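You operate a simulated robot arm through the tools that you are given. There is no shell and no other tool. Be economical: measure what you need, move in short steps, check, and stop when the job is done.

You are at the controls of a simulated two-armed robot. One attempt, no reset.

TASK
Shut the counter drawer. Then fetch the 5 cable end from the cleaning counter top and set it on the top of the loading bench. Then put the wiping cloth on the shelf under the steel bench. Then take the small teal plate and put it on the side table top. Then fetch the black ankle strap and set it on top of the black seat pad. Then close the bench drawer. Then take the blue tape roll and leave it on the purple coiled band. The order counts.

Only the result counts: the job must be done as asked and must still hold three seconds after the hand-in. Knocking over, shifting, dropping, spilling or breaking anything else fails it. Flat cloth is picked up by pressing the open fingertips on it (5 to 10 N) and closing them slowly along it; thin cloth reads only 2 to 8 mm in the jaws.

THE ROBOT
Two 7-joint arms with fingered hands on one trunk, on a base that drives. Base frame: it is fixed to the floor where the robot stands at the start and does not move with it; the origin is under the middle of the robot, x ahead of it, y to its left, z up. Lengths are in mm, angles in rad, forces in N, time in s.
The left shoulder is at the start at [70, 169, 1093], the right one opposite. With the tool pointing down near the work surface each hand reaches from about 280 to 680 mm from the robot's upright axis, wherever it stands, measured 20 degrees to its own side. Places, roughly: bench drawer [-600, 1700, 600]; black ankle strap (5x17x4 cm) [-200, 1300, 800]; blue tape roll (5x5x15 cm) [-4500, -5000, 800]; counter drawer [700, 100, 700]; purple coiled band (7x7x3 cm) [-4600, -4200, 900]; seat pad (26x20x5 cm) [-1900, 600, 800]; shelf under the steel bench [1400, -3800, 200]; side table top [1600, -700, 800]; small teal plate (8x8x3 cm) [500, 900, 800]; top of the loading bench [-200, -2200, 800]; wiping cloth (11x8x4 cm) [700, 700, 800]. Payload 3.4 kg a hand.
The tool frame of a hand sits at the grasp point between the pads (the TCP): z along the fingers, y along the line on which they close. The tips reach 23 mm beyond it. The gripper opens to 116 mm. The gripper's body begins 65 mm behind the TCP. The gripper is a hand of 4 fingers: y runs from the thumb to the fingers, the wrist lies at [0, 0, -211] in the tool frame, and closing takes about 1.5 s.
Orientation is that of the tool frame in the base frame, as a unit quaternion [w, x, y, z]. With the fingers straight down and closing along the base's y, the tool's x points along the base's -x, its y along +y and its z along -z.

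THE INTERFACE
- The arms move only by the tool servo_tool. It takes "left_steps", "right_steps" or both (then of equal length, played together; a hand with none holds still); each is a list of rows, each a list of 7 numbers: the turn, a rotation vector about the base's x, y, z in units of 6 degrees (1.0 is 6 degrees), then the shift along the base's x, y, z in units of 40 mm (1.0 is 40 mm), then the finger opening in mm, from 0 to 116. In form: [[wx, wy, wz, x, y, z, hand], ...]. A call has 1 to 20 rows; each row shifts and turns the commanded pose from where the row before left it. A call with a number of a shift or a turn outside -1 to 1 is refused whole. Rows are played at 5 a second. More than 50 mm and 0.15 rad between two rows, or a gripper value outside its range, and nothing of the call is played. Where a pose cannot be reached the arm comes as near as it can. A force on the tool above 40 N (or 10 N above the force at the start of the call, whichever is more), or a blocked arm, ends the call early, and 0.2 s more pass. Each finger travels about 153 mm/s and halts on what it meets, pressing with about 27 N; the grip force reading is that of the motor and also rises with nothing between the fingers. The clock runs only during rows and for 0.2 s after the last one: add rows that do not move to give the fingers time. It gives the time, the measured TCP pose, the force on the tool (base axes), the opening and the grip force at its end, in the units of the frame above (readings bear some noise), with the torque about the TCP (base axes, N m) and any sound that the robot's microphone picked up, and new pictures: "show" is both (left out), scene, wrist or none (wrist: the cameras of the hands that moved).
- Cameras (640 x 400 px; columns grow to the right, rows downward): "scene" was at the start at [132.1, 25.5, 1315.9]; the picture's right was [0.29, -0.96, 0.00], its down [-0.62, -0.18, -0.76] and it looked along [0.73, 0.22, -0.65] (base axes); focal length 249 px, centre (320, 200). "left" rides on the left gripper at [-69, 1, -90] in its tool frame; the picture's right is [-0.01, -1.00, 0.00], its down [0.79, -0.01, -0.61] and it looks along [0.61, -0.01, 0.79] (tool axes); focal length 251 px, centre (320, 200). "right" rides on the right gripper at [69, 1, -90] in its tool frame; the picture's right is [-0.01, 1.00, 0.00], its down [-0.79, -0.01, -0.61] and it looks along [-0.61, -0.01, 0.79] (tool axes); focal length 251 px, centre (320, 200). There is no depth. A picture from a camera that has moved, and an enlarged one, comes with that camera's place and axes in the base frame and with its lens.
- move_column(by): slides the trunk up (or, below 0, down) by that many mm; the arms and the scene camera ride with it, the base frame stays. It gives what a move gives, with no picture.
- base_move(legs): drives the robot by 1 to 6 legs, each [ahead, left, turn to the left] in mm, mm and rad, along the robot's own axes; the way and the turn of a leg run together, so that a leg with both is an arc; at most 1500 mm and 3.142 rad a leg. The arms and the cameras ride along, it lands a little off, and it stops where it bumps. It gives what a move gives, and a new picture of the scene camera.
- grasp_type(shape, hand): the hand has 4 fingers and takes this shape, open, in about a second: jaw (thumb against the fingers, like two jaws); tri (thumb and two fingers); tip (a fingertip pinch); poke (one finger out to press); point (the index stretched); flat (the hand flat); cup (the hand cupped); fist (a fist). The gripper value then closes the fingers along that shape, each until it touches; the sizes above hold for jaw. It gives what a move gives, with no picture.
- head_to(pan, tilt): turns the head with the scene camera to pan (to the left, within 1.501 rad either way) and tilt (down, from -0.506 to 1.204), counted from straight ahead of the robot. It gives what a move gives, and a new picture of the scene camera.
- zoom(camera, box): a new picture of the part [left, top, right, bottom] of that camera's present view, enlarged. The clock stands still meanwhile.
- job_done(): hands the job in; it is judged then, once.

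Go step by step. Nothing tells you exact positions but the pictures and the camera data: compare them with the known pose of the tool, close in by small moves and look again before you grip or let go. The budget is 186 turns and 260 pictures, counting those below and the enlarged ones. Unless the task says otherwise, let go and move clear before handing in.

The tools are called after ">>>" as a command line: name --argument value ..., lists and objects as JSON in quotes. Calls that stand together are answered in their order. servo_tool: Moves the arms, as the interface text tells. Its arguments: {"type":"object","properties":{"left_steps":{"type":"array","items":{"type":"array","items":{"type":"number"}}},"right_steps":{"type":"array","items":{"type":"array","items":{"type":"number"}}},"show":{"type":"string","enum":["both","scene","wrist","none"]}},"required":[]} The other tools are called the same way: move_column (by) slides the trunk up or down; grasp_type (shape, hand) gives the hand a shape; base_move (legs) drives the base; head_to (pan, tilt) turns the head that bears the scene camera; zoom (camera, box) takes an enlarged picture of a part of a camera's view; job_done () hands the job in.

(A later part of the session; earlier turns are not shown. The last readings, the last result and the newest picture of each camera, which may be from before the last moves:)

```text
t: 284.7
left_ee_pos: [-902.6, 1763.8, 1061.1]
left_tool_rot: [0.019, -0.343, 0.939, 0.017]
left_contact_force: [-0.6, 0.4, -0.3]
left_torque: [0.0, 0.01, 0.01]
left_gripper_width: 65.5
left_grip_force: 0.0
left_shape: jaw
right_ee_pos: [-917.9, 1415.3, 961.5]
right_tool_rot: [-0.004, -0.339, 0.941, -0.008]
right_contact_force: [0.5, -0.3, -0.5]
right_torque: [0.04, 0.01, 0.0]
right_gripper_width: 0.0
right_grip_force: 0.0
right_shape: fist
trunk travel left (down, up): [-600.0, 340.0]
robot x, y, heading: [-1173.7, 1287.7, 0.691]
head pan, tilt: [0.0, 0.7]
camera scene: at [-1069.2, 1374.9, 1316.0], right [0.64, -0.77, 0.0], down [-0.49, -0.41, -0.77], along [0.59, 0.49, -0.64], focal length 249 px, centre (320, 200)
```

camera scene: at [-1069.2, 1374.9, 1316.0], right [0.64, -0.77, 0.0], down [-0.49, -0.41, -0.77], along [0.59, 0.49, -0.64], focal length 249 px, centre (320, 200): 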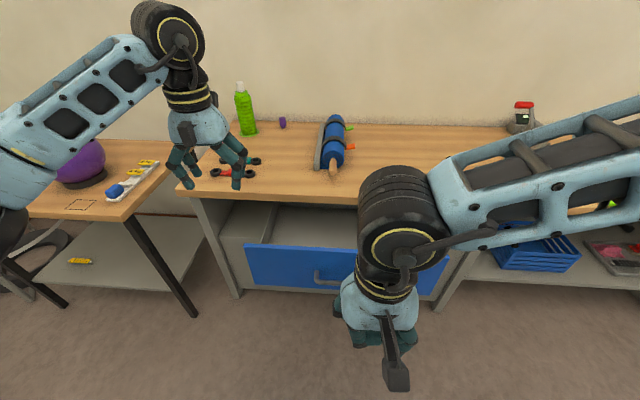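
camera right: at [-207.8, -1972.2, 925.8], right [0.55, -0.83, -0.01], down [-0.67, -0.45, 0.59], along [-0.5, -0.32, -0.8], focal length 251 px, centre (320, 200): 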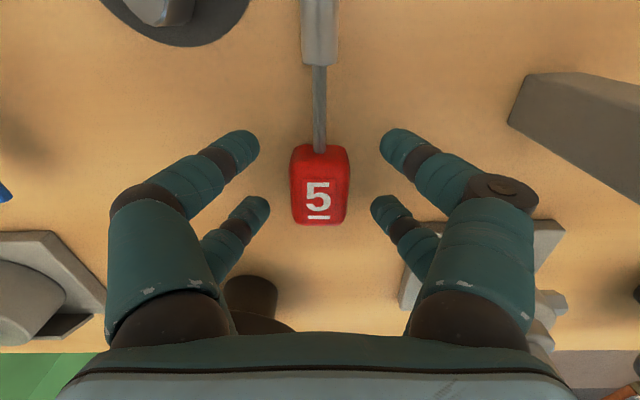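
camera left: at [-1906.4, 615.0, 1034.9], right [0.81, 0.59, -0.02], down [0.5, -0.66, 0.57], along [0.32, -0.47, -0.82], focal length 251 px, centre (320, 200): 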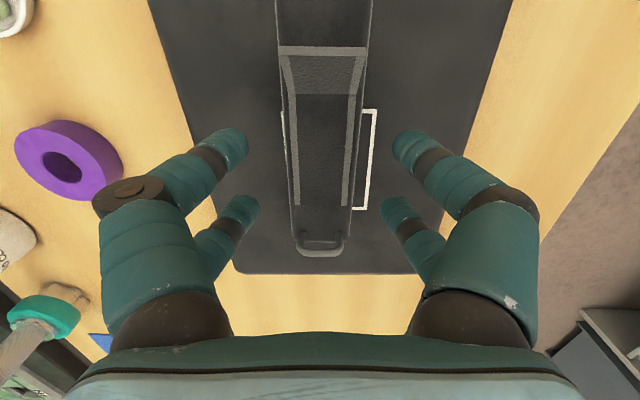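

The blue drawer is right ahead, its front centre near e-line of my right fist. I square up, pitch the fist forward, retract the left hand upward, and lower the trunk.

>>> base_move --legs '[[0, 40, -0.072]]'

>>> servo_tool --left_steps '[[0, 0, 0, -0.4, -0.3, 0.8, 66], [0, 0, 0, -0.4, -0.3, 0.8, 66], [0, 0, 0, -0.4, -0.3, 0.8, 66], [0, 0, 0, -0.4, -0.3, 0.8, 66], [0, 0, 0, -0.4, -0.3, 0.8, 66], [0, 0, 0, -0.4, -0.3, 0.8, 66], [0, 0, 0, 0, 0, 0, 66], [0, 0, 0, 0, 0, 0, 66], [0, 0, 0, 0, 0, 0, 66], [0, 0, 0, 0, 0, 0, 66]]' --right_steps '[[0.585, -0.81, 0, 0.2, 0.15, 0, 0], [0.585, -0.81, 0, 0.2, 0.15, 0, 0], [0.585, -0.81, 0, 0.2, 0.15, 0, 0], [0.585, -0.81, 0, 0.2, 0.15, 0, 0], [0.585, -0.81, 0, 0.2, 0.15, 0, 0], [0.585, -0.81, 0, 0.2, 0.15, 0, 0], [0.585, -0.81, 0, 0.2, 0.15, 0, 0], [0.585, -0.81, 0, 0.2, 0.15, 0, 0], [0.585, -0.81, 0, 0.2, 0.15, 0, 0], [0.585, -0.81, 0, 0.2, 0.15, 0, 0]]' --show "none"

>>> move_column --by -350

>>> head_to --pan 0 --tilt 0.55

>>> zoom --camera "right" --box '[0, 0, 640, 400]'

```text
t: 285.6
left_ee_pos: [-892.2, 1773.2, 1062.5]
left_tool_rot: [0.019, -0.309, 0.951, 0.017]
left_contact_force: [-0.6, 0.3, -0.5]
left_torque: [0.05, -0.01, 0.0]
left_gripper_width: 65.4
left_grip_force: 0.1
left_shape: jaw
right_ee_pos: [-932.5, 1425.8, 960.9]
right_tool_rot: [-0.005, -0.304, 0.953, -0.006]
right_contact_force: [-0.4, -0.3, -0.8]
right_torque: [0.03, -0.02, 0.02]
right_gripper_width: 0.0
right_grip_force: 0.0
right_shape: fist
trunk travel left (down, up): [-600.0, 340.0]
robot x, y, heading: [-1198.8, 1314.4, 0.624]
head pan, tilt: [0.0, 0.7]
camera scene: at [-1086.8, 1397.2, 1316.0], right [0.58, -0.81, 0.0], down [-0.52, -0.37, -0.76], along [0.62, 0.45, -0.64], focal length 249 px, centre (320, 200)
```

scene: 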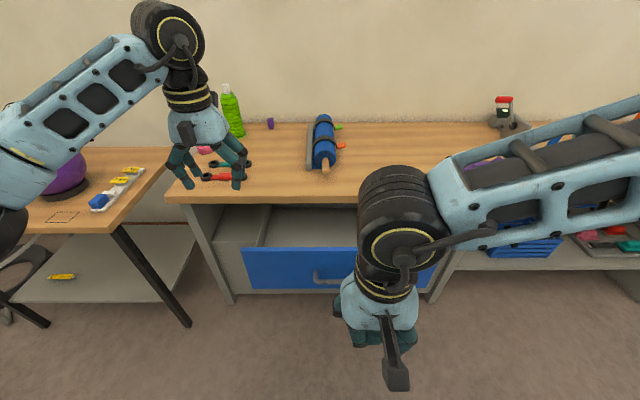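

```text
t: 287.8
left_ee_pos: [-988.9, 1705.9, 1255.1]
left_tool_rot: [0.02, -0.309, 0.951, 0.016]
left_contact_force: [0.0, -0.1, 0.4]
left_torque: [0.01, -0.02, 0.03]
left_gripper_width: 65.3
left_grip_force: 0.1
left_shape: jaw
right_ee_pos: [-752.1, 1656.9, 1132.5]
right_tool_rot: [0.462, -0.267, 0.834, 0.142]
right_contact_force: [1.1, 0.4, -0.1]
right_torque: [0.0, -0.02, 0.0]
right_gripper_width: 0.0
right_grip_force: 0.1
right_shape: fist
right hand out of reach, approached as far as the arm can: row 4, 5, 6, 7, 8, 9, 10
trunk travel left (down, up): [-600.0, 340.0]
robot x, y, heading: [-1200.7, 1319.7, 0.625]
head pan, tilt: [0.0, 0.7]
```

```text
t: 291.2
left_ee_pos: [-988.5, 1705.3, 905.5]
left_tool_rot: [0.02, -0.309, 0.951, 0.017]
left_contact_force: [-1.4, 0.0, 0.3]
left_torque: [-0.01, 0.01, -0.03]
left_gripper_width: 65.3
left_grip_force: 0.0
left_shape: jaw
right_ee_pos: [-751.0, 1653.9, 780.9]
right_tool_rot: [0.461, -0.267, 0.834, 0.143]
right_contact_force: [0.9, 0.0, -0.2]
right_torque: [-0.02, 0.0, 0.01]
right_gripper_width: 0.3
right_grip_force: 0.0
right_shape: fist
trunk travel left (down, up): [-250.0, 690.0]
robot x, y, heading: [-1200.4, 1319.1, 0.623]
head pan, tilt: [0.0, 0.7]
```

```text
t: 291.9
left_ee_pos: [-987.4, 1704.8, 905.1]
left_tool_rot: [0.019, -0.308, 0.951, 0.016]
left_contact_force: [-0.5, -0.6, 0.9]
left_torque: [0.02, 0.0, 0.0]
left_gripper_width: 65.5
left_grip_force: 0.0
left_shape: jaw
right_ee_pos: [-750.9, 1654.9, 781.1]
right_tool_rot: [0.46, -0.267, 0.835, 0.142]
right_contact_force: [0.0, 0.4, -0.1]
right_torque: [0.0, -0.02, 0.01]
right_gripper_width: 0.2
right_grip_force: 0.0
right_shape: fist
trunk travel left (down, up): [-250.0, 690.0]
robot x, y, heading: [-1200.9, 1316.6, 0.619]
head pan, tilt: [0.0, 0.55]
camera scene: at [-1084.0, 1401.7, 979.1], right [0.58, -0.81, 0.0], down [-0.43, -0.3, -0.85], along [0.69, 0.5, -0.52], focal length 249 px, centre (320, 200)
```

scene: 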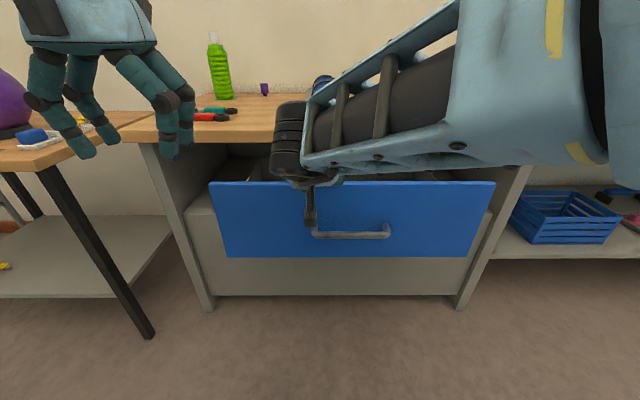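

```text
1.00 times, centred on (320, 200) of right
camera zoom: at [-842.2, 1589.6, 770.9], right [-0.57, 0.82, 0.0], down [-0.07, -0.05, 1.0], along [0.82, 0.57, 0.09], focal length 251 px, centre (320, 200)
```

zoom: 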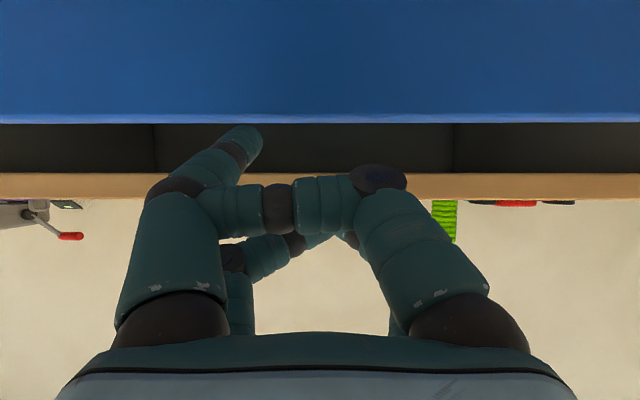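

The drawer front stands at about f = 397, z from 517 to 738, handle near 630; my fist is just above it. I back off, lower the trunk and shift right, then look.

>>> base_move --legs '[[-140, 0, 0], [0, -75, 0]]'

>>> move_column --by -115

>>> zoom --camera "right" --box '[0, 0, 640, 400]'

```text
t: 293.9
left_ee_pos: [-1058.4, 1559.4, 905.6]
left_tool_rot: [0.019, -0.308, 0.951, 0.017]
left_contact_force: [0.8, -1.1, 0.8]
left_torque: [0.03, -0.01, -0.01]
left_gripper_width: 65.3
left_grip_force: 0.1
left_shape: jaw
right_ee_pos: [-820.1, 1508.9, 781.1]
right_tool_rot: [0.461, -0.267, 0.834, 0.143]
right_contact_force: [-0.3, -0.9, -0.1]
right_torque: [-0.01, 0.02, -0.01]
right_gripper_width: 0.0
right_grip_force: 0.0
right_shape: fist
trunk travel left (down, up): [-250.0, 690.0]
robot x, y, heading: [-1271.8, 1176.0, 0.62]
head pan, tilt: [0.0, 0.55]
camera scene: at [-1153.9, 1256.5, 979.1], right [0.58, -0.81, 0.0], down [-0.43, -0.3, -0.85], along [0.69, 0.5, -0.52], focal length 249 px, centre (320, 200)
```

scene: 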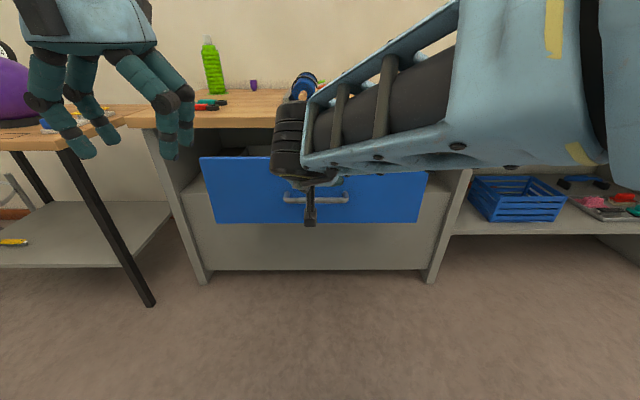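

```text
t: 295.3
left_ee_pos: [-1059.2, 1561.1, 790.1]
left_tool_rot: [0.02, -0.307, 0.951, 0.017]
left_contact_force: [-0.7, -0.7, -0.1]
left_torque: [-0.05, 0.01, -0.01]
left_gripper_width: 65.3
left_grip_force: 0.1
left_shape: jaw
right_ee_pos: [-821.6, 1509.7, 666.1]
right_tool_rot: [0.462, -0.266, 0.834, 0.142]
right_contact_force: [0.0, 0.1, -0.3]
right_torque: [-0.02, -0.03, 0.0]
right_gripper_width: 0.1
right_grip_force: 0.1
right_shape: fist
trunk travel left (down, up): [-135.0, 805.0]
robot x, y, heading: [-1268.0, 1177.3, 0.62]
head pan, tilt: [0.0, 0.55]
```

```text
1.00 times, centred on (320, 200) of right
camera zoom: at [-912.6, 1444.8, 656.0], right [-0.57, 0.82, 0.0], down [-0.07, -0.05, 1.0], along [0.82, 0.57, 0.09], focal length 251 px, centre (320, 200)
```

zoom: 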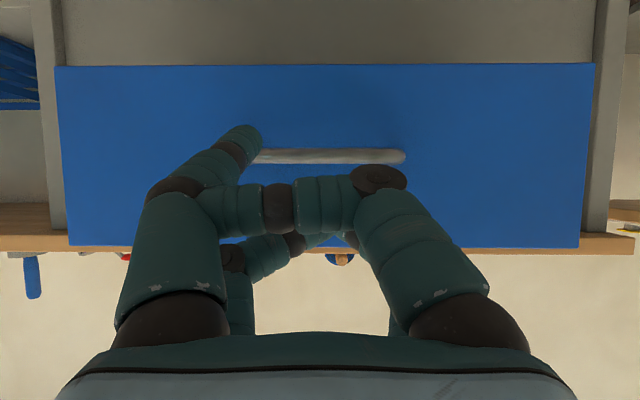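

The fist faces the drawer front just above the handle, well centred. I drive forward to push it most of the way.

>>> base_move --legs '[[150, 0, 0], [90, 0, 0]]'

```text
t: 297.4
left_ee_pos: [-860.6, 1700.6, 788.7]
left_tool_rot: [0.019, -0.307, 0.951, 0.015]
left_contact_force: [0.5, -0.8, 0.0]
left_torque: [-0.04, 0.0, 0.03]
left_gripper_width: 65.8
left_grip_force: 0.1
left_shape: jaw
right_ee_pos: [-622.8, 1649.3, 665.8]
right_tool_rot: [0.46, -0.267, 0.835, 0.142]
right_contact_force: [0.0, -1.1, 0.0]
right_torque: [0.04, -0.02, 0.01]
right_gripper_width: 0.0
right_grip_force: 0.0
right_shape: fist
trunk travel left (down, up): [-135.0, 805.0]
robot x, y, heading: [-1069.0, 1315.9, 0.618]
head pan, tilt: [0.0, 0.55]
camera scene: at [-956.4, 1397.8, 864.0], right [0.58, -0.82, 0.0], down [-0.43, -0.3, -0.85], along [0.69, 0.49, -0.52], focal length 249 px, centre (320, 200)
```

scene: 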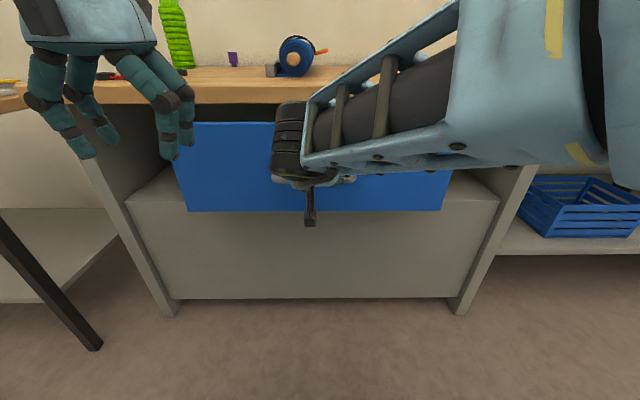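

The drawer is moving in. I continue with short pushes.

>>> base_move --legs '[[40, 0, 0]]'

>>> servo_tool --right_steps '[[0, 0, 0, 0.3, 0.22, 0, 0], [0, 0, 0, 0.3, 0.22, 0, 0], [0, 0, 0, 0.3, 0.22, 0, 0], [0, 0, 0, 0.3, 0.22, 0, 0]]' --show "both"

```text
t: 298.3
left_ee_pos: [-827.4, 1724.2, 791.0]
left_tool_rot: [0.019, -0.306, 0.952, 0.016]
left_contact_force: [-0.1, 1.1, -0.4]
left_torque: [0.02, 0.03, -0.01]
left_gripper_width: 65.6
left_grip_force: 0.1
left_shape: jaw
right_ee_pos: [-589.2, 1672.5, 666.4]
right_tool_rot: [0.46, -0.266, 0.835, 0.141]
right_contact_force: [0.4, -0.1, -0.3]
right_torque: [-0.02, 0.01, -0.01]
right_gripper_width: 0.0
right_grip_force: 0.1
right_shape: fist
trunk travel left (down, up): [-135.0, 805.0]
robot x, y, heading: [-1038.4, 1336.2, 0.621]
head pan, tilt: [0.0, 0.55]
camera scene: at [-923.8, 1421.1, 864.0], right [0.58, -0.81, 0.0], down [-0.43, -0.3, -0.85], along [0.69, 0.49, -0.52], focal length 249 px, centre (320, 200)
```

scene: 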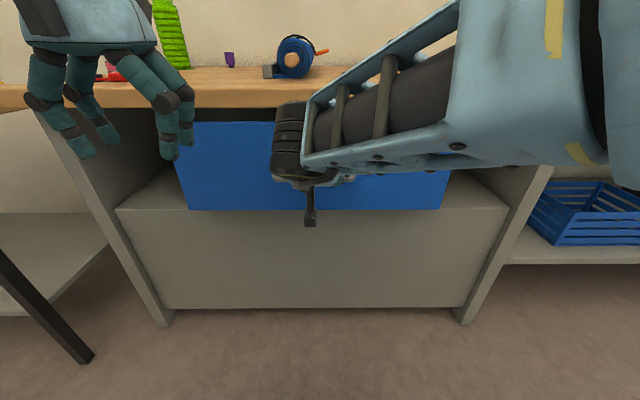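

```text
t: 299.2
left_ee_pos: [-832.8, 1720.9, 793.0]
left_tool_rot: [0.024, -0.307, 0.951, 0.018]
left_contact_force: [0.0, 0.7, -0.6]
left_torque: [0.0, -0.03, 0.03]
left_gripper_width: 65.3
left_grip_force: 0.1
left_shape: jaw
right_ee_pos: [-558.7, 1696.7, 674.2]
right_tool_rot: [0.465, -0.264, 0.833, 0.143]
right_contact_force: [-25.7, -19.0, 15.7]
right_torque: [-1.13, 0.4, -1.38]
right_gripper_width: 0.0
right_grip_force: 0.1
right_shape: fist
trunk travel left (down, up): [-135.0, 805.0]
robot x, y, heading: [-1041.3, 1335.2, 0.619]
head pan, tilt: [0.0, 0.55]
stopped in row 4 (right hand): the force on the tool passed its limit (the readings are from after the stop); the commanded pose is now the measured one
camera scene: at [-929.6, 1416.8, 865.5], right [0.58, -0.82, 0.0], down [-0.42, -0.3, -0.86], along [0.7, 0.5, -0.52], focal length 249 px, centre (320, 200)
camera right: at [-650.5, 1631.6, 663.1], right [-0.57, 0.82, 0.0], down [-0.08, -0.06, 1.0], along [0.82, 0.57, 0.1], focal length 251 px, centre (320, 200)
```

scene: 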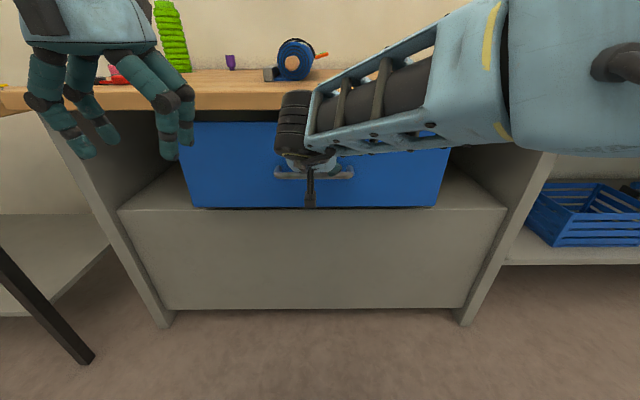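
right: 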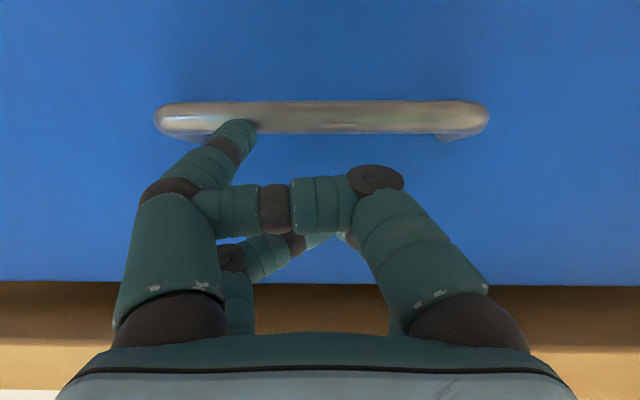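

The drawer front now meets firm resistance. I press once more to verify that it doesn't move further.

>>> servo_tool --right_steps '[[0, 0, 0, 0.3, 0.22, 0, 0], [0, 0, 0, 0.3, 0.22, 0, 0], [0, 0, 0, 0.3, 0.22, 0, 0], [0, 0, 0, 0.3, 0.22, 0, 0], [0, 0, 0, 0.3, 0.22, 0, 0]]' --show "scene"

```text
t: 299.4
left_ee_pos: [-831.8, 1719.6, 792.7]
left_tool_rot: [0.023, -0.305, 0.952, 0.017]
left_contact_force: [0.0, 0.8, 0.6]
left_torque: [-0.02, -0.02, 0.01]
left_gripper_width: 65.5
left_grip_force: 0.0
left_shape: jaw
right_ee_pos: [-558.8, 1697.3, 675.4]
right_tool_rot: [0.465, -0.264, 0.833, 0.144]
right_contact_force: [-24.6, -18.6, 15.5]
right_torque: [-1.09, 0.39, -1.31]
right_gripper_width: 0.0
right_grip_force: 0.0
right_shape: fist
trunk travel left (down, up): [-135.0, 805.0]
robot x, y, heading: [-1043.0, 1336.5, 0.622]
head pan, tilt: [0.0, 0.55]
stopped in row 1 (right hand): the force on the tool passed its limit (the readings are from after the stop); the commanded pose is now the measured one
camera scene: at [-929.8, 1416.6, 865.2], right [0.58, -0.82, 0.0], down [-0.42, -0.3, -0.86], along [0.7, 0.5, -0.52], focal length 249 px, centre (320, 200)
```

scene: 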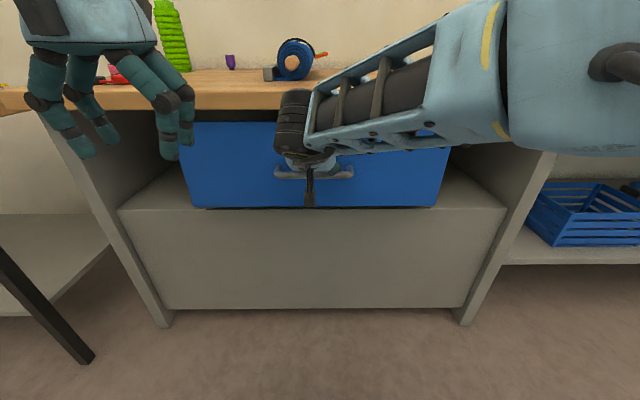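

It's firm. I back the base off and inspect the drawer from a distance.

>>> base_move --legs '[[-350, 0, 0]]'

>>> zoom --camera "scene" --box '[140, 60, 540, 310]'

```text
t: 301.7
left_ee_pos: [-1111.2, 1519.1, 789.9]
left_tool_rot: [0.02, -0.302, 0.953, 0.017]
left_contact_force: [0.3, -0.1, -0.5]
left_torque: [-0.03, -0.02, 0.0]
left_gripper_width: 65.8
left_grip_force: 0.1
left_shape: jaw
right_ee_pos: [-837.7, 1492.7, 670.4]
right_tool_rot: [0.463, -0.26, 0.836, 0.14]
right_contact_force: [-0.3, -0.3, -0.2]
right_torque: [-0.04, 0.01, 0.01]
right_gripper_width: 0.1
right_grip_force: 0.0
right_shape: fist
trunk travel left (down, up): [-135.0, 805.0]
robot x, y, heading: [-1327.4, 1139.4, 0.607]
head pan, tilt: [0.0, 0.55]
camera scene: at [-1210.9, 1217.5, 864.2], right [0.57, -0.82, 0.0], down [-0.43, -0.3, -0.85], along [0.7, 0.49, -0.52], focal length 249 px, centre (320, 200)
```

scene: 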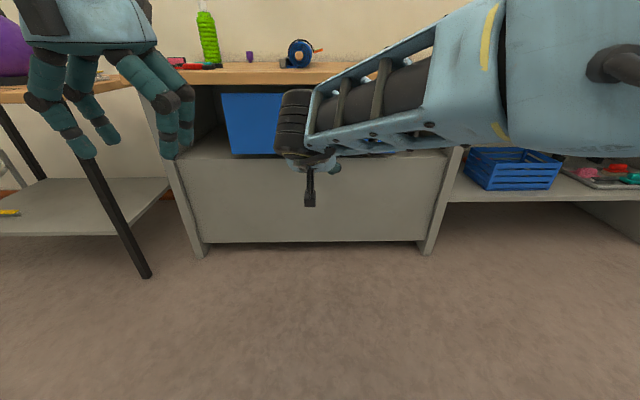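

```text
1.60 times, centred on (340, 185) of scene
camera zoom: at [-1210.9, 1217.5, 864.2], right [0.57, -0.82, 0.0], down [-0.43, -0.3, -0.85], along [0.7, 0.49, -0.52], focal length 398 px, centre (288, 224)
```

zoom: 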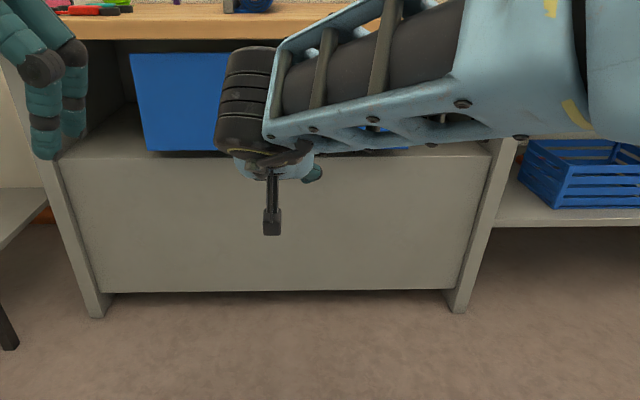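

The drawer front is flush with the cabinet: closed. Now I raise the trunk, restore the right hand, and plan the way to the far tables with the tape roll.

>>> move_column --by 400

>>> servo_tool --right_steps '[[0, 0, 0, -0.7, -0.5, 0, 0], [0, 0, 0, -0.7, -0.5, 0, 0], [0, 0, 0, -0.7, -0.5, 0, 0], [-0.585, 0.81, 0, -0.5, -0.4, 0, 0], [-0.585, 0.81, 0, -0.5, -0.4, 0, 0], [-0.585, 0.81, 0, -0.5, -0.4, 0, 0], [-0.585, 0.81, 0, -0.3, -0.2, 0, 0], [-0.585, 0.81, 0, 0, 0, 0, 0], [-0.585, 0.81, 0, 0, 0, 0, 0], [-0.585, 0.81, 0, 0, 0, 0, 0], [-0.585, 0.81, 0, 0, 0, 0, 0], [-0.585, 0.81, 0, 0, 0, 0, 0], [-0.585, 0.81, 0, 0, 0, 0, 0], [0, 0, 0, 0, 0, 0, 0]]' --show "none"

>>> grasp_type --shape "jaw" --hand "right"

>>> zoom --camera "scene" --box '[0, 0, 640, 400]'

```text
t: 305.5
left_ee_pos: [-1110.7, 1519.8, 1189.5]
left_tool_rot: [0.02, -0.301, 0.953, 0.016]
left_contact_force: [-0.4, 0.4, -0.8]
left_torque: [-0.01, 0.0, -0.02]
left_gripper_width: 65.4
left_grip_force: 0.0
left_shape: jaw
right_ee_pos: [-836.8, 1494.4, 1068.7]
right_tool_rot: [0.463, -0.26, 0.836, 0.14]
right_contact_force: [0.8, 0.6, -0.7]
right_torque: [0.03, 0.04, -0.01]
right_gripper_width: 0.0
right_grip_force: 0.1
right_shape: fist
trunk travel left (down, up): [-535.0, 405.0]
robot x, y, heading: [-1325.6, 1137.1, 0.602]
head pan, tilt: [0.0, 0.55]
```

```text
t: 308.5
left_ee_pos: [-1111.3, 1519.1, 1190.9]
left_tool_rot: [0.019, -0.301, 0.953, 0.017]
left_contact_force: [0.1, 0.1, -0.7]
left_torque: [-0.04, 0.0, 0.0]
left_gripper_width: 65.1
left_grip_force: 0.0
left_shape: jaw
right_ee_pos: [-973.3, 1399.4, 1093.9]
right_tool_rot: [-0.014, -0.304, 0.952, -0.018]
right_contact_force: [0.2, -1.0, -0.5]
right_torque: [0.0, 0.0, 0.0]
right_gripper_width: 0.2
right_grip_force: 0.0
right_shape: fist
right hand out of reach, approached as far as the arm can: row 2, 3
trunk travel left (down, up): [-535.0, 405.0]
robot x, y, heading: [-1325.1, 1138.1, 0.608]
head pan, tilt: [0.0, 0.55]
```

```text
t: 309.4
left_ee_pos: [-1111.6, 1519.7, 1190.5]
left_tool_rot: [0.019, -0.301, 0.953, 0.017]
left_contact_force: [0.3, -0.6, 0.1]
left_torque: [0.0, 0.02, 0.02]
left_gripper_width: 65.7
left_grip_force: 0.1
left_shape: jaw
right_ee_pos: [-972.4, 1400.6, 1094.1]
right_tool_rot: [-0.014, -0.305, 0.952, -0.018]
right_contact_force: [0.6, -0.6, 0.1]
right_torque: [0.01, 0.03, -0.01]
right_gripper_width: 115.8
right_grip_force: 0.1
right_shape: jaw
trunk travel left (down, up): [-535.0, 405.0]
robot x, y, heading: [-1324.6, 1135.7, 0.61]
head pan, tilt: [0.0, 0.55]
```

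```text
1.00 times, centred on (320, 200) of scene
camera zoom: at [-1210.6, 1217.7, 1264.1], right [0.57, -0.82, 0.0], down [-0.43, -0.3, -0.85], along [0.7, 0.49, -0.52], focal length 249 px, centre (320, 200)
```

zoom: 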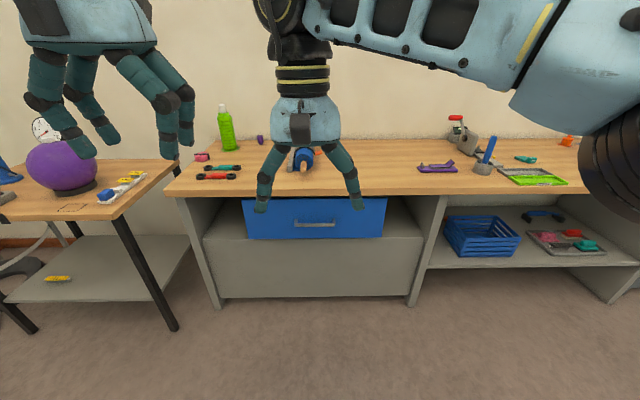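

The drawer is closed and flush. The tape roll is in the far window area; the safest way is along the benches, round the loading bench's far end, then across the gym floor. I start sliding right along the corridor.

>>> base_move --legs '[[0, -1500, 0.01], [0, -1500, 0.01], [0, -1500, 0.01]]'

```text
t: 331.1
left_ee_pos: [1534.5, -2142.2, 1189.5]
left_tool_rot: [0.019, -0.317, 0.948, 0.016]
left_contact_force: [-0.3, -0.7, 0.3]
left_torque: [0.02, 0.01, 0.0]
left_gripper_width: 65.6
left_grip_force: 0.1
left_shape: jaw
right_ee_pos: [1677.1, -2256.5, 1094.1]
right_tool_rot: [-0.014, -0.321, 0.947, -0.018]
right_contact_force: [-0.8, -0.5, -0.8]
right_torque: [0.0, -0.05, 0.0]
right_gripper_width: 116.0
right_grip_force: 0.2
right_shape: jaw
trunk travel left (down, up): [-535.0, 405.0]
robot x, y, heading: [1333.5, -2534.5, 0.645]
head pan, tilt: [0.0, 0.55]
camera scene: at [1445.3, -2447.3, 1264.1], right [0.6, -0.8, 0.0], down [-0.42, -0.31, -0.85], along [0.68, 0.51, -0.52], focal length 249 px, centre (320, 200)
```

scene: 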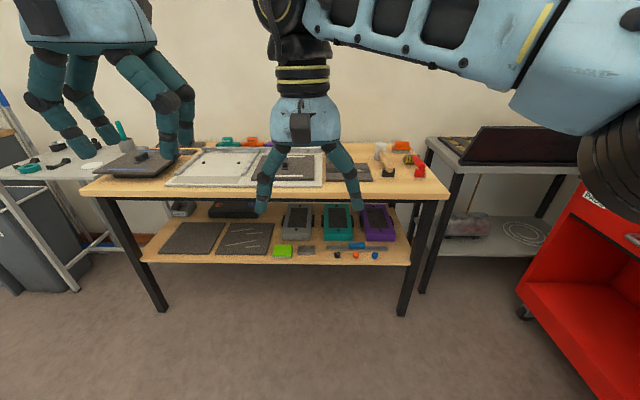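

I'm beside the loading bench's end now. I turn to face the gym area and look along the way.

>>> base_move --legs '[[0, 0, 3.118]]'

>>> head_to --pan 0 --tilt 0.2

```text
t: 339.0
left_ee_pos: [1167.6, -2940.0, 1189.7]
left_tool_rot: [0.018, 0.932, 0.363, -0.019]
left_contact_force: [-0.5, 0.4, -0.7]
left_torque: [-0.01, 0.01, 0.01]
left_gripper_width: 65.6
left_grip_force: 0.1
left_shape: jaw
right_ee_pos: [1016.2, -2840.7, 1093.8]
right_tool_rot: [-0.019, 0.931, 0.365, 0.013]
right_contact_force: [-0.6, 0.9, 0.1]
right_torque: [-0.01, -0.02, 0.02]
right_gripper_width: 116.0
right_grip_force: 0.0
right_shape: jaw
trunk travel left (down, up): [-535.0, 405.0]
robot x, y, heading: [1333.8, -2533.6, -2.406]
head pan, tilt: [0.0, 0.55]
camera scene: at [1229.6, -2625.3, 1264.1], right [-0.67, 0.74, 0.0], down [0.39, 0.35, -0.85], along [-0.63, -0.57, -0.52], focal length 249 px, centre (320, 200)
```

scene: 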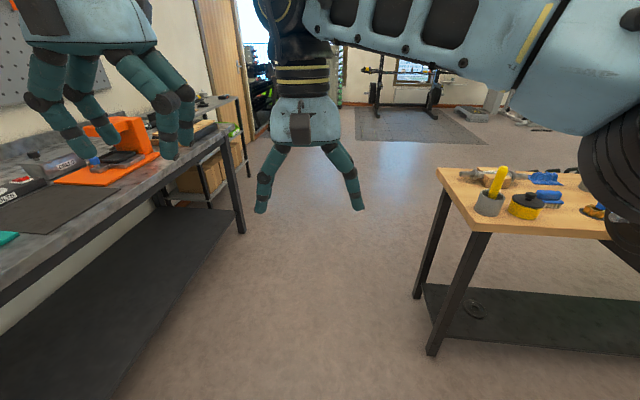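

```text
t: 339.8
left_ee_pos: [1168.1, -2939.6, 1191.0]
left_tool_rot: [0.019, 0.932, 0.363, -0.018]
left_contact_force: [0.5, 0.2, -0.1]
left_torque: [-0.01, -0.02, -0.02]
left_gripper_width: 65.6
left_grip_force: 0.1
left_shape: jaw
right_ee_pos: [1015.3, -2840.8, 1094.0]
right_tool_rot: [-0.019, 0.93, 0.366, 0.013]
right_contact_force: [-0.1, -0.1, -0.1]
right_torque: [-0.01, -0.03, 0.0]
right_gripper_width: 115.9
right_grip_force: 0.0
right_shape: jaw
trunk travel left (down, up): [-535.0, 405.0]
robot x, y, heading: [1334.3, -2531.9, -2.404]
head pan, tilt: [0.0, 0.201]
camera scene: at [1227.1, -2627.6, 1296.3], right [-0.67, 0.74, 0.0], down [0.15, 0.13, -0.98], along [-0.73, -0.66, -0.2], focal length 249 px, centre (320, 200)
```

scene: 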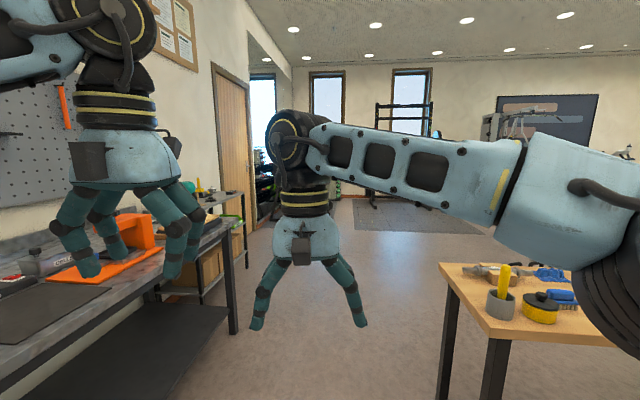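

The corridor is clear. I straighten and drive 3.8 m forward.

>>> base_move --legs '[[0, 110, -0.115], [1500, 0, 0], [1500, 0, 0], [700, 0, 0]]'

>>> head_to --pan -0.3 --tilt 0.3

```text
t: 358.4
left_ee_pos: [-1840.1, -5092.0, 1189.2]
left_tool_rot: [0.016, 0.955, 0.296, -0.02]
left_contact_force: [0.2, -0.8, 0.7]
left_torque: [0.01, 0.03, 0.02]
left_gripper_width: 65.5
left_grip_force: 0.1
left_shape: jaw
right_ee_pos: [-1977.7, -4973.0, 1094.4]
right_tool_rot: [-0.019, 0.953, 0.301, 0.014]
right_contact_force: [0.5, -0.1, 0.0]
right_torque: [0.04, -0.02, 0.01]
right_gripper_width: 115.8
right_grip_force: 0.0
right_shape: jaw
trunk travel left (down, up): [-535.0, 405.0]
robot x, y, heading: [-1626.0, -4707.5, -2.543]
head pan, tilt: [0.0, 0.201]
camera scene: at [-1740.0, -4790.3, 1296.4], right [-0.56, 0.83, 0.0], down [0.16, 0.11, -0.98], along [-0.81, -0.55, -0.2], focal length 249 px, centre (320, 200)
```

scene: 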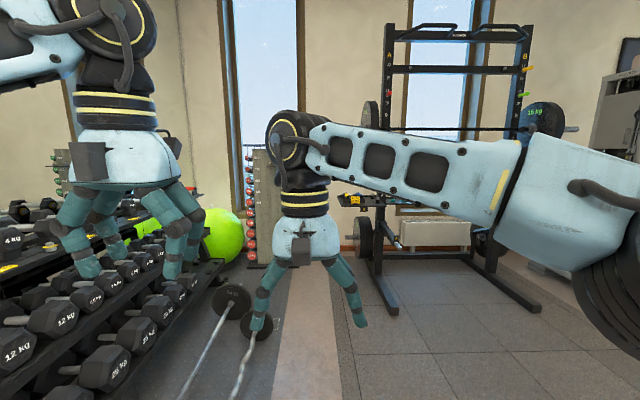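

```text
t: 359.2
left_ee_pos: [-1839.5, -5092.0, 1190.0]
left_tool_rot: [0.017, 0.954, 0.298, -0.02]
left_contact_force: [-1.0, 0.8, -0.1]
left_torque: [0.02, 0.0, 0.02]
left_gripper_width: 65.6
left_grip_force: 0.1
left_shape: jaw
right_ee_pos: [-1978.6, -4971.9, 1094.3]
right_tool_rot: [-0.018, 0.953, 0.301, 0.013]
right_contact_force: [-0.5, -0.8, -0.8]
right_torque: [-0.01, -0.03, 0.0]
right_gripper_width: 115.7
right_grip_force: 0.0
right_shape: jaw
trunk travel left (down, up): [-535.0, 405.0]
robot x, y, heading: [-1624.0, -4714.7, -2.538]
head pan, tilt: [-0.3, 0.3]
camera scene: at [-1752.2, -4765.3, 1287.1], right [-0.3, 0.96, 0.0], down [0.28, 0.09, -0.96], along [-0.91, -0.28, -0.3], focal length 249 px, centre (320, 200)
```

scene: 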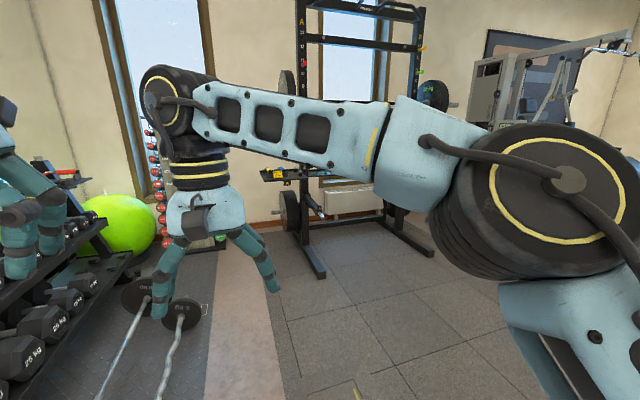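

The squat rack is ahead right, with trays on it; my arm hides the target. I slide right in front of the rack and lower the right hand out of view.

>>> base_move --legs '[[0, -900, 0.02]]'

>>> servo_tool --right_steps '[[0, 0, 0, 0, 0, -1, 116], [0, 0, 0, 0, 0, -1, 116], [0, 0, 0, 0, 0, -1, 116], [0, 0, 0, 0, 0, -1, 116], [0, 0, 0, 0, 0, -1, 116], [0, 0, 0, 0, 0, -1, 116]]' --left_steps '[[0, 0, 0, 0, 0, -1, 66], [0, 0, 0, 0, 0, -1, 66], [0, 0, 0, 0, 0, -1, 66], [0, 0, 0, 0, 0, -1, 66], [0, 0, 0, 0, 0, -1, 66], [0, 0, 0, 0, 0, -1, 66]]' --show "none"

>>> head_to --pan 0 --tilt 0.2

```text
t: 363.9
left_ee_pos: [-2345.1, -4369.1, 1190.4]
left_tool_rot: [0.016, 0.949, 0.315, -0.019]
left_contact_force: [-0.6, -0.2, -0.3]
left_torque: [0.01, 0.0, 0.03]
left_gripper_width: 65.5
left_grip_force: 0.1
left_shape: jaw
right_ee_pos: [-2487.0, -4255.6, 1092.5]
right_tool_rot: [-0.018, 0.948, 0.317, 0.013]
right_contact_force: [-0.4, -0.5, -0.2]
right_torque: [-0.01, 0.02, 0.02]
right_gripper_width: 116.1
right_grip_force: 0.1
right_shape: jaw
trunk travel left (down, up): [-535.0, 405.0]
robot x, y, heading: [-2139.6, -3982.9, -2.508]
head pan, tilt: [-0.3, 0.3]
camera scene: at [-2269.1, -4039.6, 1287.1], right [-0.33, 0.94, 0.0], down [0.28, 0.1, -0.96], along [-0.9, -0.31, -0.3], focal length 249 px, centre (320, 200)
```

scene: 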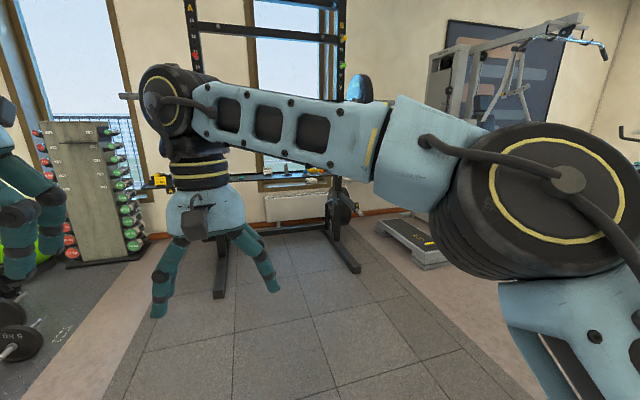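

```text
t: 365.3
left_ee_pos: [-2348.8, -4370.1, 948.8]
left_tool_rot: [0.016, 0.949, 0.315, -0.019]
left_contact_force: [-0.5, 0.6, -0.3]
left_torque: [0.02, -0.01, 0.01]
left_gripper_width: 65.2
left_grip_force: 0.0
left_shape: jaw
right_ee_pos: [-2487.7, -4255.1, 851.0]
right_tool_rot: [-0.018, 0.948, 0.318, 0.014]
right_contact_force: [-0.1, 0.4, 0.2]
right_torque: [0.03, -0.01, -0.03]
right_gripper_width: 115.9
right_grip_force: 0.1
right_shape: jaw
trunk travel left (down, up): [-535.0, 405.0]
robot x, y, heading: [-2144.1, -3982.0, -2.507]
head pan, tilt: [-0.3, 0.3]
```

```text
t: 366.1
left_ee_pos: [-2347.2, -4368.8, 950.6]
left_tool_rot: [0.017, 0.948, 0.316, -0.02]
left_contact_force: [1.0, -0.1, 0.5]
left_torque: [0.0, 0.02, -0.02]
left_gripper_width: 65.4
left_grip_force: 0.1
left_shape: jaw
right_ee_pos: [-2488.1, -4253.6, 851.9]
right_tool_rot: [-0.018, 0.948, 0.317, 0.013]
right_contact_force: [0.4, -0.6, -1.2]
right_torque: [0.01, -0.01, -0.01]
right_gripper_width: 115.9
right_grip_force: 0.1
right_shape: jaw
trunk travel left (down, up): [-535.0, 405.0]
robot x, y, heading: [-2144.6, -3980.6, -2.502]
head pan, tilt: [0.0, 0.201]
camera scene: at [-2256.0, -4064.1, 1296.4], right [-0.59, 0.81, 0.0], down [0.16, 0.12, -0.98], along [-0.79, -0.58, -0.2], focal length 249 px, centre (320, 200)
```

scene: 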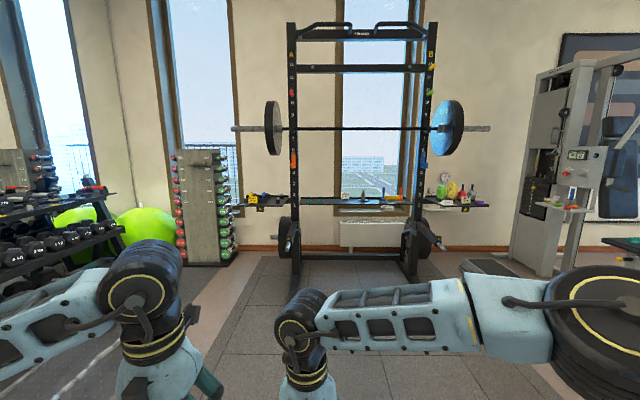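

A clear view now: the rack has a cross tray with small items and side trays. I zoom in.

>>> zoom --camera "scene" --box '[230, 160, 350, 235]'

>>> zoom --camera "scene" --box '[350, 150, 510, 250]'

```text
5.33 times, centred on (290, 198) of scene
camera zoom: at [-2256.0, -4064.1, 1296.4], right [-0.59, 0.81, 0.0], down [0.16, 0.12, -0.98], along [-0.79, -0.58, -0.2], focal length 1328 px, centre (480, 213)
```

zoom: 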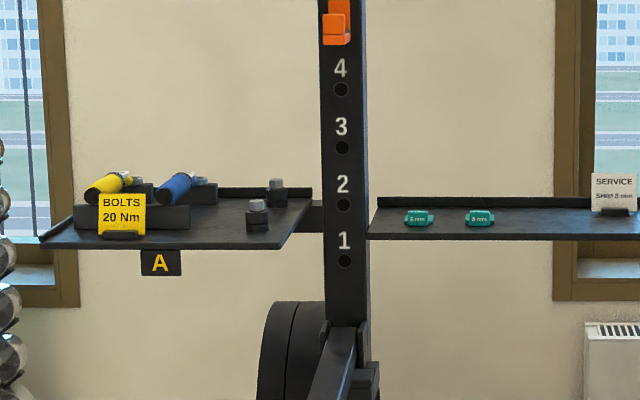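

```text
4.00 times, centred on (430, 200) of scene
camera zoom: at [-2256.0, -4064.1, 1296.4], right [-0.59, 0.81, 0.0], down [0.16, 0.12, -0.98], along [-0.79, -0.58, -0.2], focal length 996 px, centre (-120, 200)
```

zoom: 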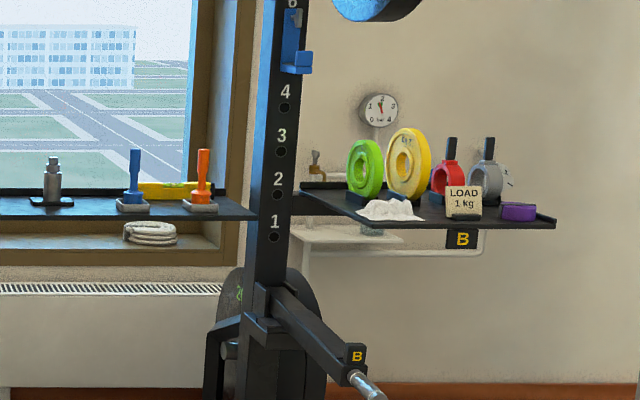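

The blue upright roll stands on the rack's cross tray near [-4500, -4960]; the purple band is on tray B to its right. I drive closer, centred between the rack's forward arms.

>>> base_move --legs '[[0, -550, -0.018], [1300, 0, 0]]'

>>> head_to --pan -0.2 --tilt 0.45

```text
t: 375.4
left_ee_pos: [-3719.1, -4684.2, 952.5]
left_tool_rot: [0.016, 0.949, 0.315, -0.02]
left_contact_force: [-0.7, -0.5, 0.8]
left_torque: [0.02, 0.0, -0.03]
left_gripper_width: 65.7
left_grip_force: 0.0
left_shape: jaw
right_ee_pos: [-3859.3, -4571.0, 851.8]
right_tool_rot: [-0.019, 0.948, 0.318, 0.013]
right_contact_force: [0.7, -0.7, 0.3]
right_torque: [0.01, -0.03, -0.01]
right_gripper_width: 115.9
right_grip_force: 0.2
right_shape: jaw
trunk travel left (down, up): [-535.0, 405.0]
robot x, y, heading: [-3514.5, -4295.3, -2.504]
head pan, tilt: [0.0, 0.201]
camera scene: at [-3628.2, -4380.9, 1297.9], right [-0.59, 0.8, 0.0], down [0.16, 0.12, -0.98], along [-0.79, -0.58, -0.2], focal length 249 px, centre (320, 200)
```

scene: 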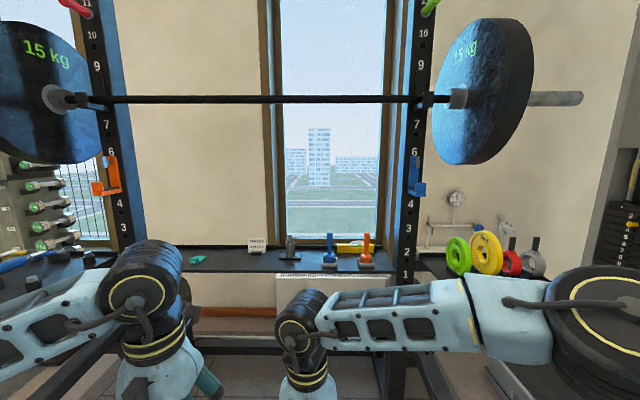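

```text
t: 376.2
left_ee_pos: [-3720.1, -4685.8, 948.9]
left_tool_rot: [0.017, 0.949, 0.314, -0.019]
left_contact_force: [-0.2, -0.2, 0.2]
left_torque: [-0.03, 0.02, 0.02]
left_gripper_width: 65.2
left_grip_force: 0.0
left_shape: jaw
right_ee_pos: [-3858.9, -4571.1, 852.4]
right_tool_rot: [-0.018, 0.948, 0.317, 0.013]
right_contact_force: [0.7, -0.5, 1.0]
right_torque: [0.02, -0.01, -0.01]
right_gripper_width: 116.1
right_grip_force: 0.1
right_shape: jaw
trunk travel left (down, up): [-535.0, 405.0]
robot x, y, heading: [-3513.3, -4297.4, -2.506]
head pan, tilt: [-0.201, 0.45]
camera scene: at [-3636.4, -4364.3, 1274.7], right [-0.42, 0.91, 0.0], down [0.39, 0.18, -0.9], along [-0.82, -0.38, -0.43], focal length 249 px, centre (320, 200)
```

scene: 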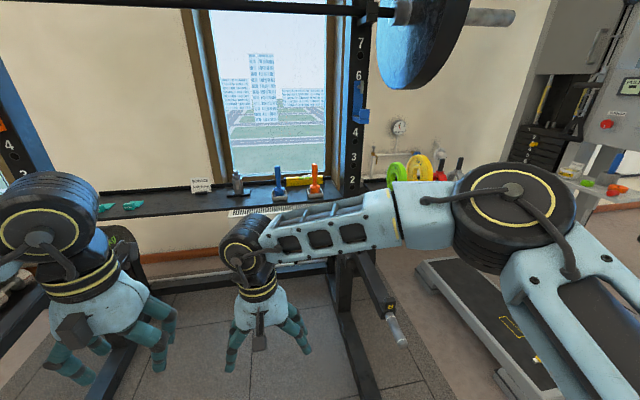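

The roll's base is at about [-4484, -4953, 800], its top near 942. The rack's forward arms are at e≈-1080 and -2340; I raise the hands, shift to the middle between them and advance.

>>> servo_tool --right_steps '[[0, 0, 0, 0, 0, 1, 116], [0, 0, 0, 0, 0, 1, 116], [0, 0, 0, 0, 0, 1, 116], [0, 0, 0, 0, 0, 1, 116], [0, 0, 0, 0, 0, 1, 116]]' --left_steps '[[0, 0, 0, 0.3, 0.2, 0.8, 66], [0, 0, 0, 0.3, 0.2, 0.8, 66], [0, 0, 0, 0.3, 0.2, 0.8, 66], [0, 0, 0, 0.3, 0.2, 0.8, 66], [0, 0, 0, 0.3, 0.2, 0.8, 66]]' --show "none"

>>> base_move --legs '[[0, 230, -0.014], [500, 0, 0]]'

>>> head_to --pan -0.3 --tilt 0.6

```text
t: 377.4
left_ee_pos: [-3657.8, -4646.5, 1110.9]
left_tool_rot: [0.017, 0.949, 0.314, -0.02]
left_contact_force: [-0.7, -0.2, -0.1]
left_torque: [-0.01, 0.02, 0.0]
left_gripper_width: 65.6
left_grip_force: 0.0
left_shape: jaw
right_ee_pos: [-3860.9, -4569.3, 1054.2]
right_tool_rot: [-0.018, 0.948, 0.318, 0.013]
right_contact_force: [0.1, 0.3, -0.2]
right_torque: [-0.01, 0.0, 0.02]
right_gripper_width: 115.6
right_grip_force: 0.0
right_shape: jaw
trunk travel left (down, up): [-535.0, 405.0]
robot x, y, heading: [-3512.7, -4294.0, -2.506]
head pan, tilt: [-0.201, 0.45]
```

```text
t: 381.7
left_ee_pos: [-3922.7, -5125.9, 1109.8]
left_tool_rot: [0.016, 0.95, 0.311, -0.02]
left_contact_force: [0.9, 0.0, 0.7]
left_torque: [0.01, 0.01, -0.02]
left_gripper_width: 65.6
left_grip_force: 0.1
left_shape: jaw
right_ee_pos: [-4124.7, -5045.6, 1052.2]
right_tool_rot: [-0.018, 0.949, 0.314, 0.013]
right_contact_force: [-0.5, -0.2, -0.5]
right_torque: [0.0, 0.0, -0.03]
right_gripper_width: 116.0
right_grip_force: 0.1
right_shape: jaw
trunk travel left (down, up): [-535.0, 405.0]
robot x, y, heading: [-3775.2, -4777.6, -2.517]
head pan, tilt: [-0.201, 0.45]
camera scene: at [-3898.6, -4842.0, 1274.7], right [-0.41, 0.91, 0.0], down [0.4, 0.18, -0.9], along [-0.82, -0.37, -0.44], focal length 249 px, centre (320, 200)
```

scene: 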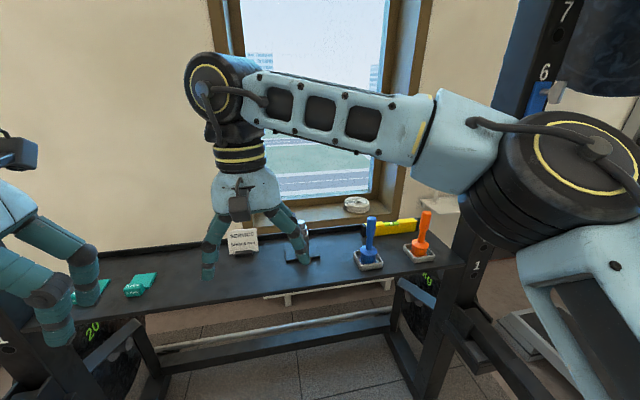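

```text
t: 382.4
left_ee_pos: [-3923.0, -5126.3, 1109.5]
left_tool_rot: [0.016, 0.95, 0.311, -0.019]
left_contact_force: [-0.3, -0.6, 0.3]
left_torque: [-0.04, 0.01, -0.02]
left_gripper_width: 65.5
left_grip_force: 0.0
left_shape: jaw
right_ee_pos: [-4125.2, -5046.2, 1053.0]
right_tool_rot: [-0.018, 0.949, 0.313, 0.013]
right_contact_force: [0.0, -0.2, -0.5]
right_torque: [0.03, -0.01, 0.03]
right_gripper_width: 115.7
right_grip_force: 0.0
right_shape: jaw
trunk travel left (down, up): [-535.0, 405.0]
robot x, y, heading: [-3774.5, -4775.3, -2.518]
head pan, tilt: [-0.3, 0.6]
camera scene: at [-3898.7, -4832.4, 1261.2], right [-0.32, 0.95, 0.0], down [0.53, 0.18, -0.83], along [-0.78, -0.27, -0.56], focal length 249 px, centre (320, 200)
```

scene: 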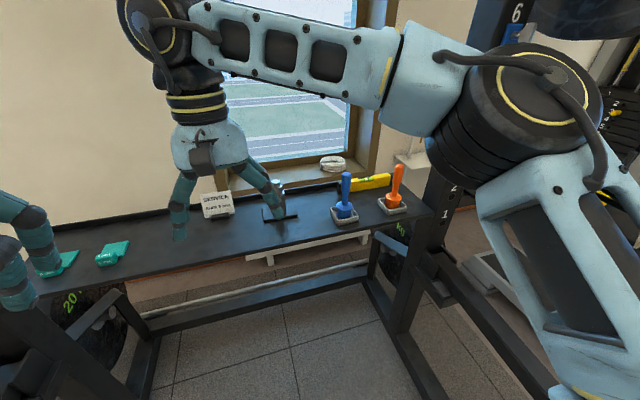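

The blue roll stands at about [-4480, -4958]. I zoom in on its shape.

>>> zoom --camera "scene" --box '[290, 145, 440, 240]'

```text
4.21 times, centred on (365, 192) of scene
camera zoom: at [-3898.7, -4832.4, 1261.2], right [-0.32, 0.95, 0.0], down [0.53, 0.18, -0.83], along [-0.78, -0.27, -0.56], focal length 1048 px, centre (130, 232)
```

zoom: 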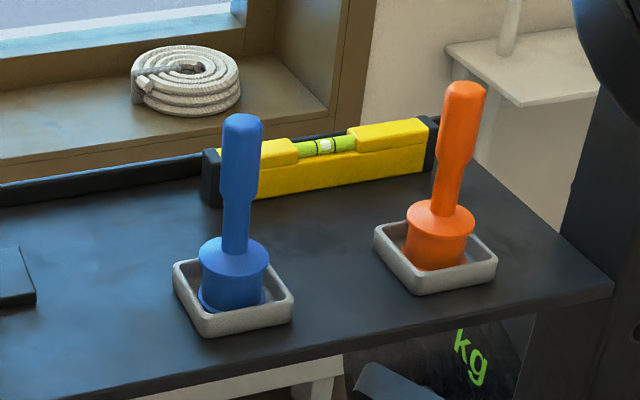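

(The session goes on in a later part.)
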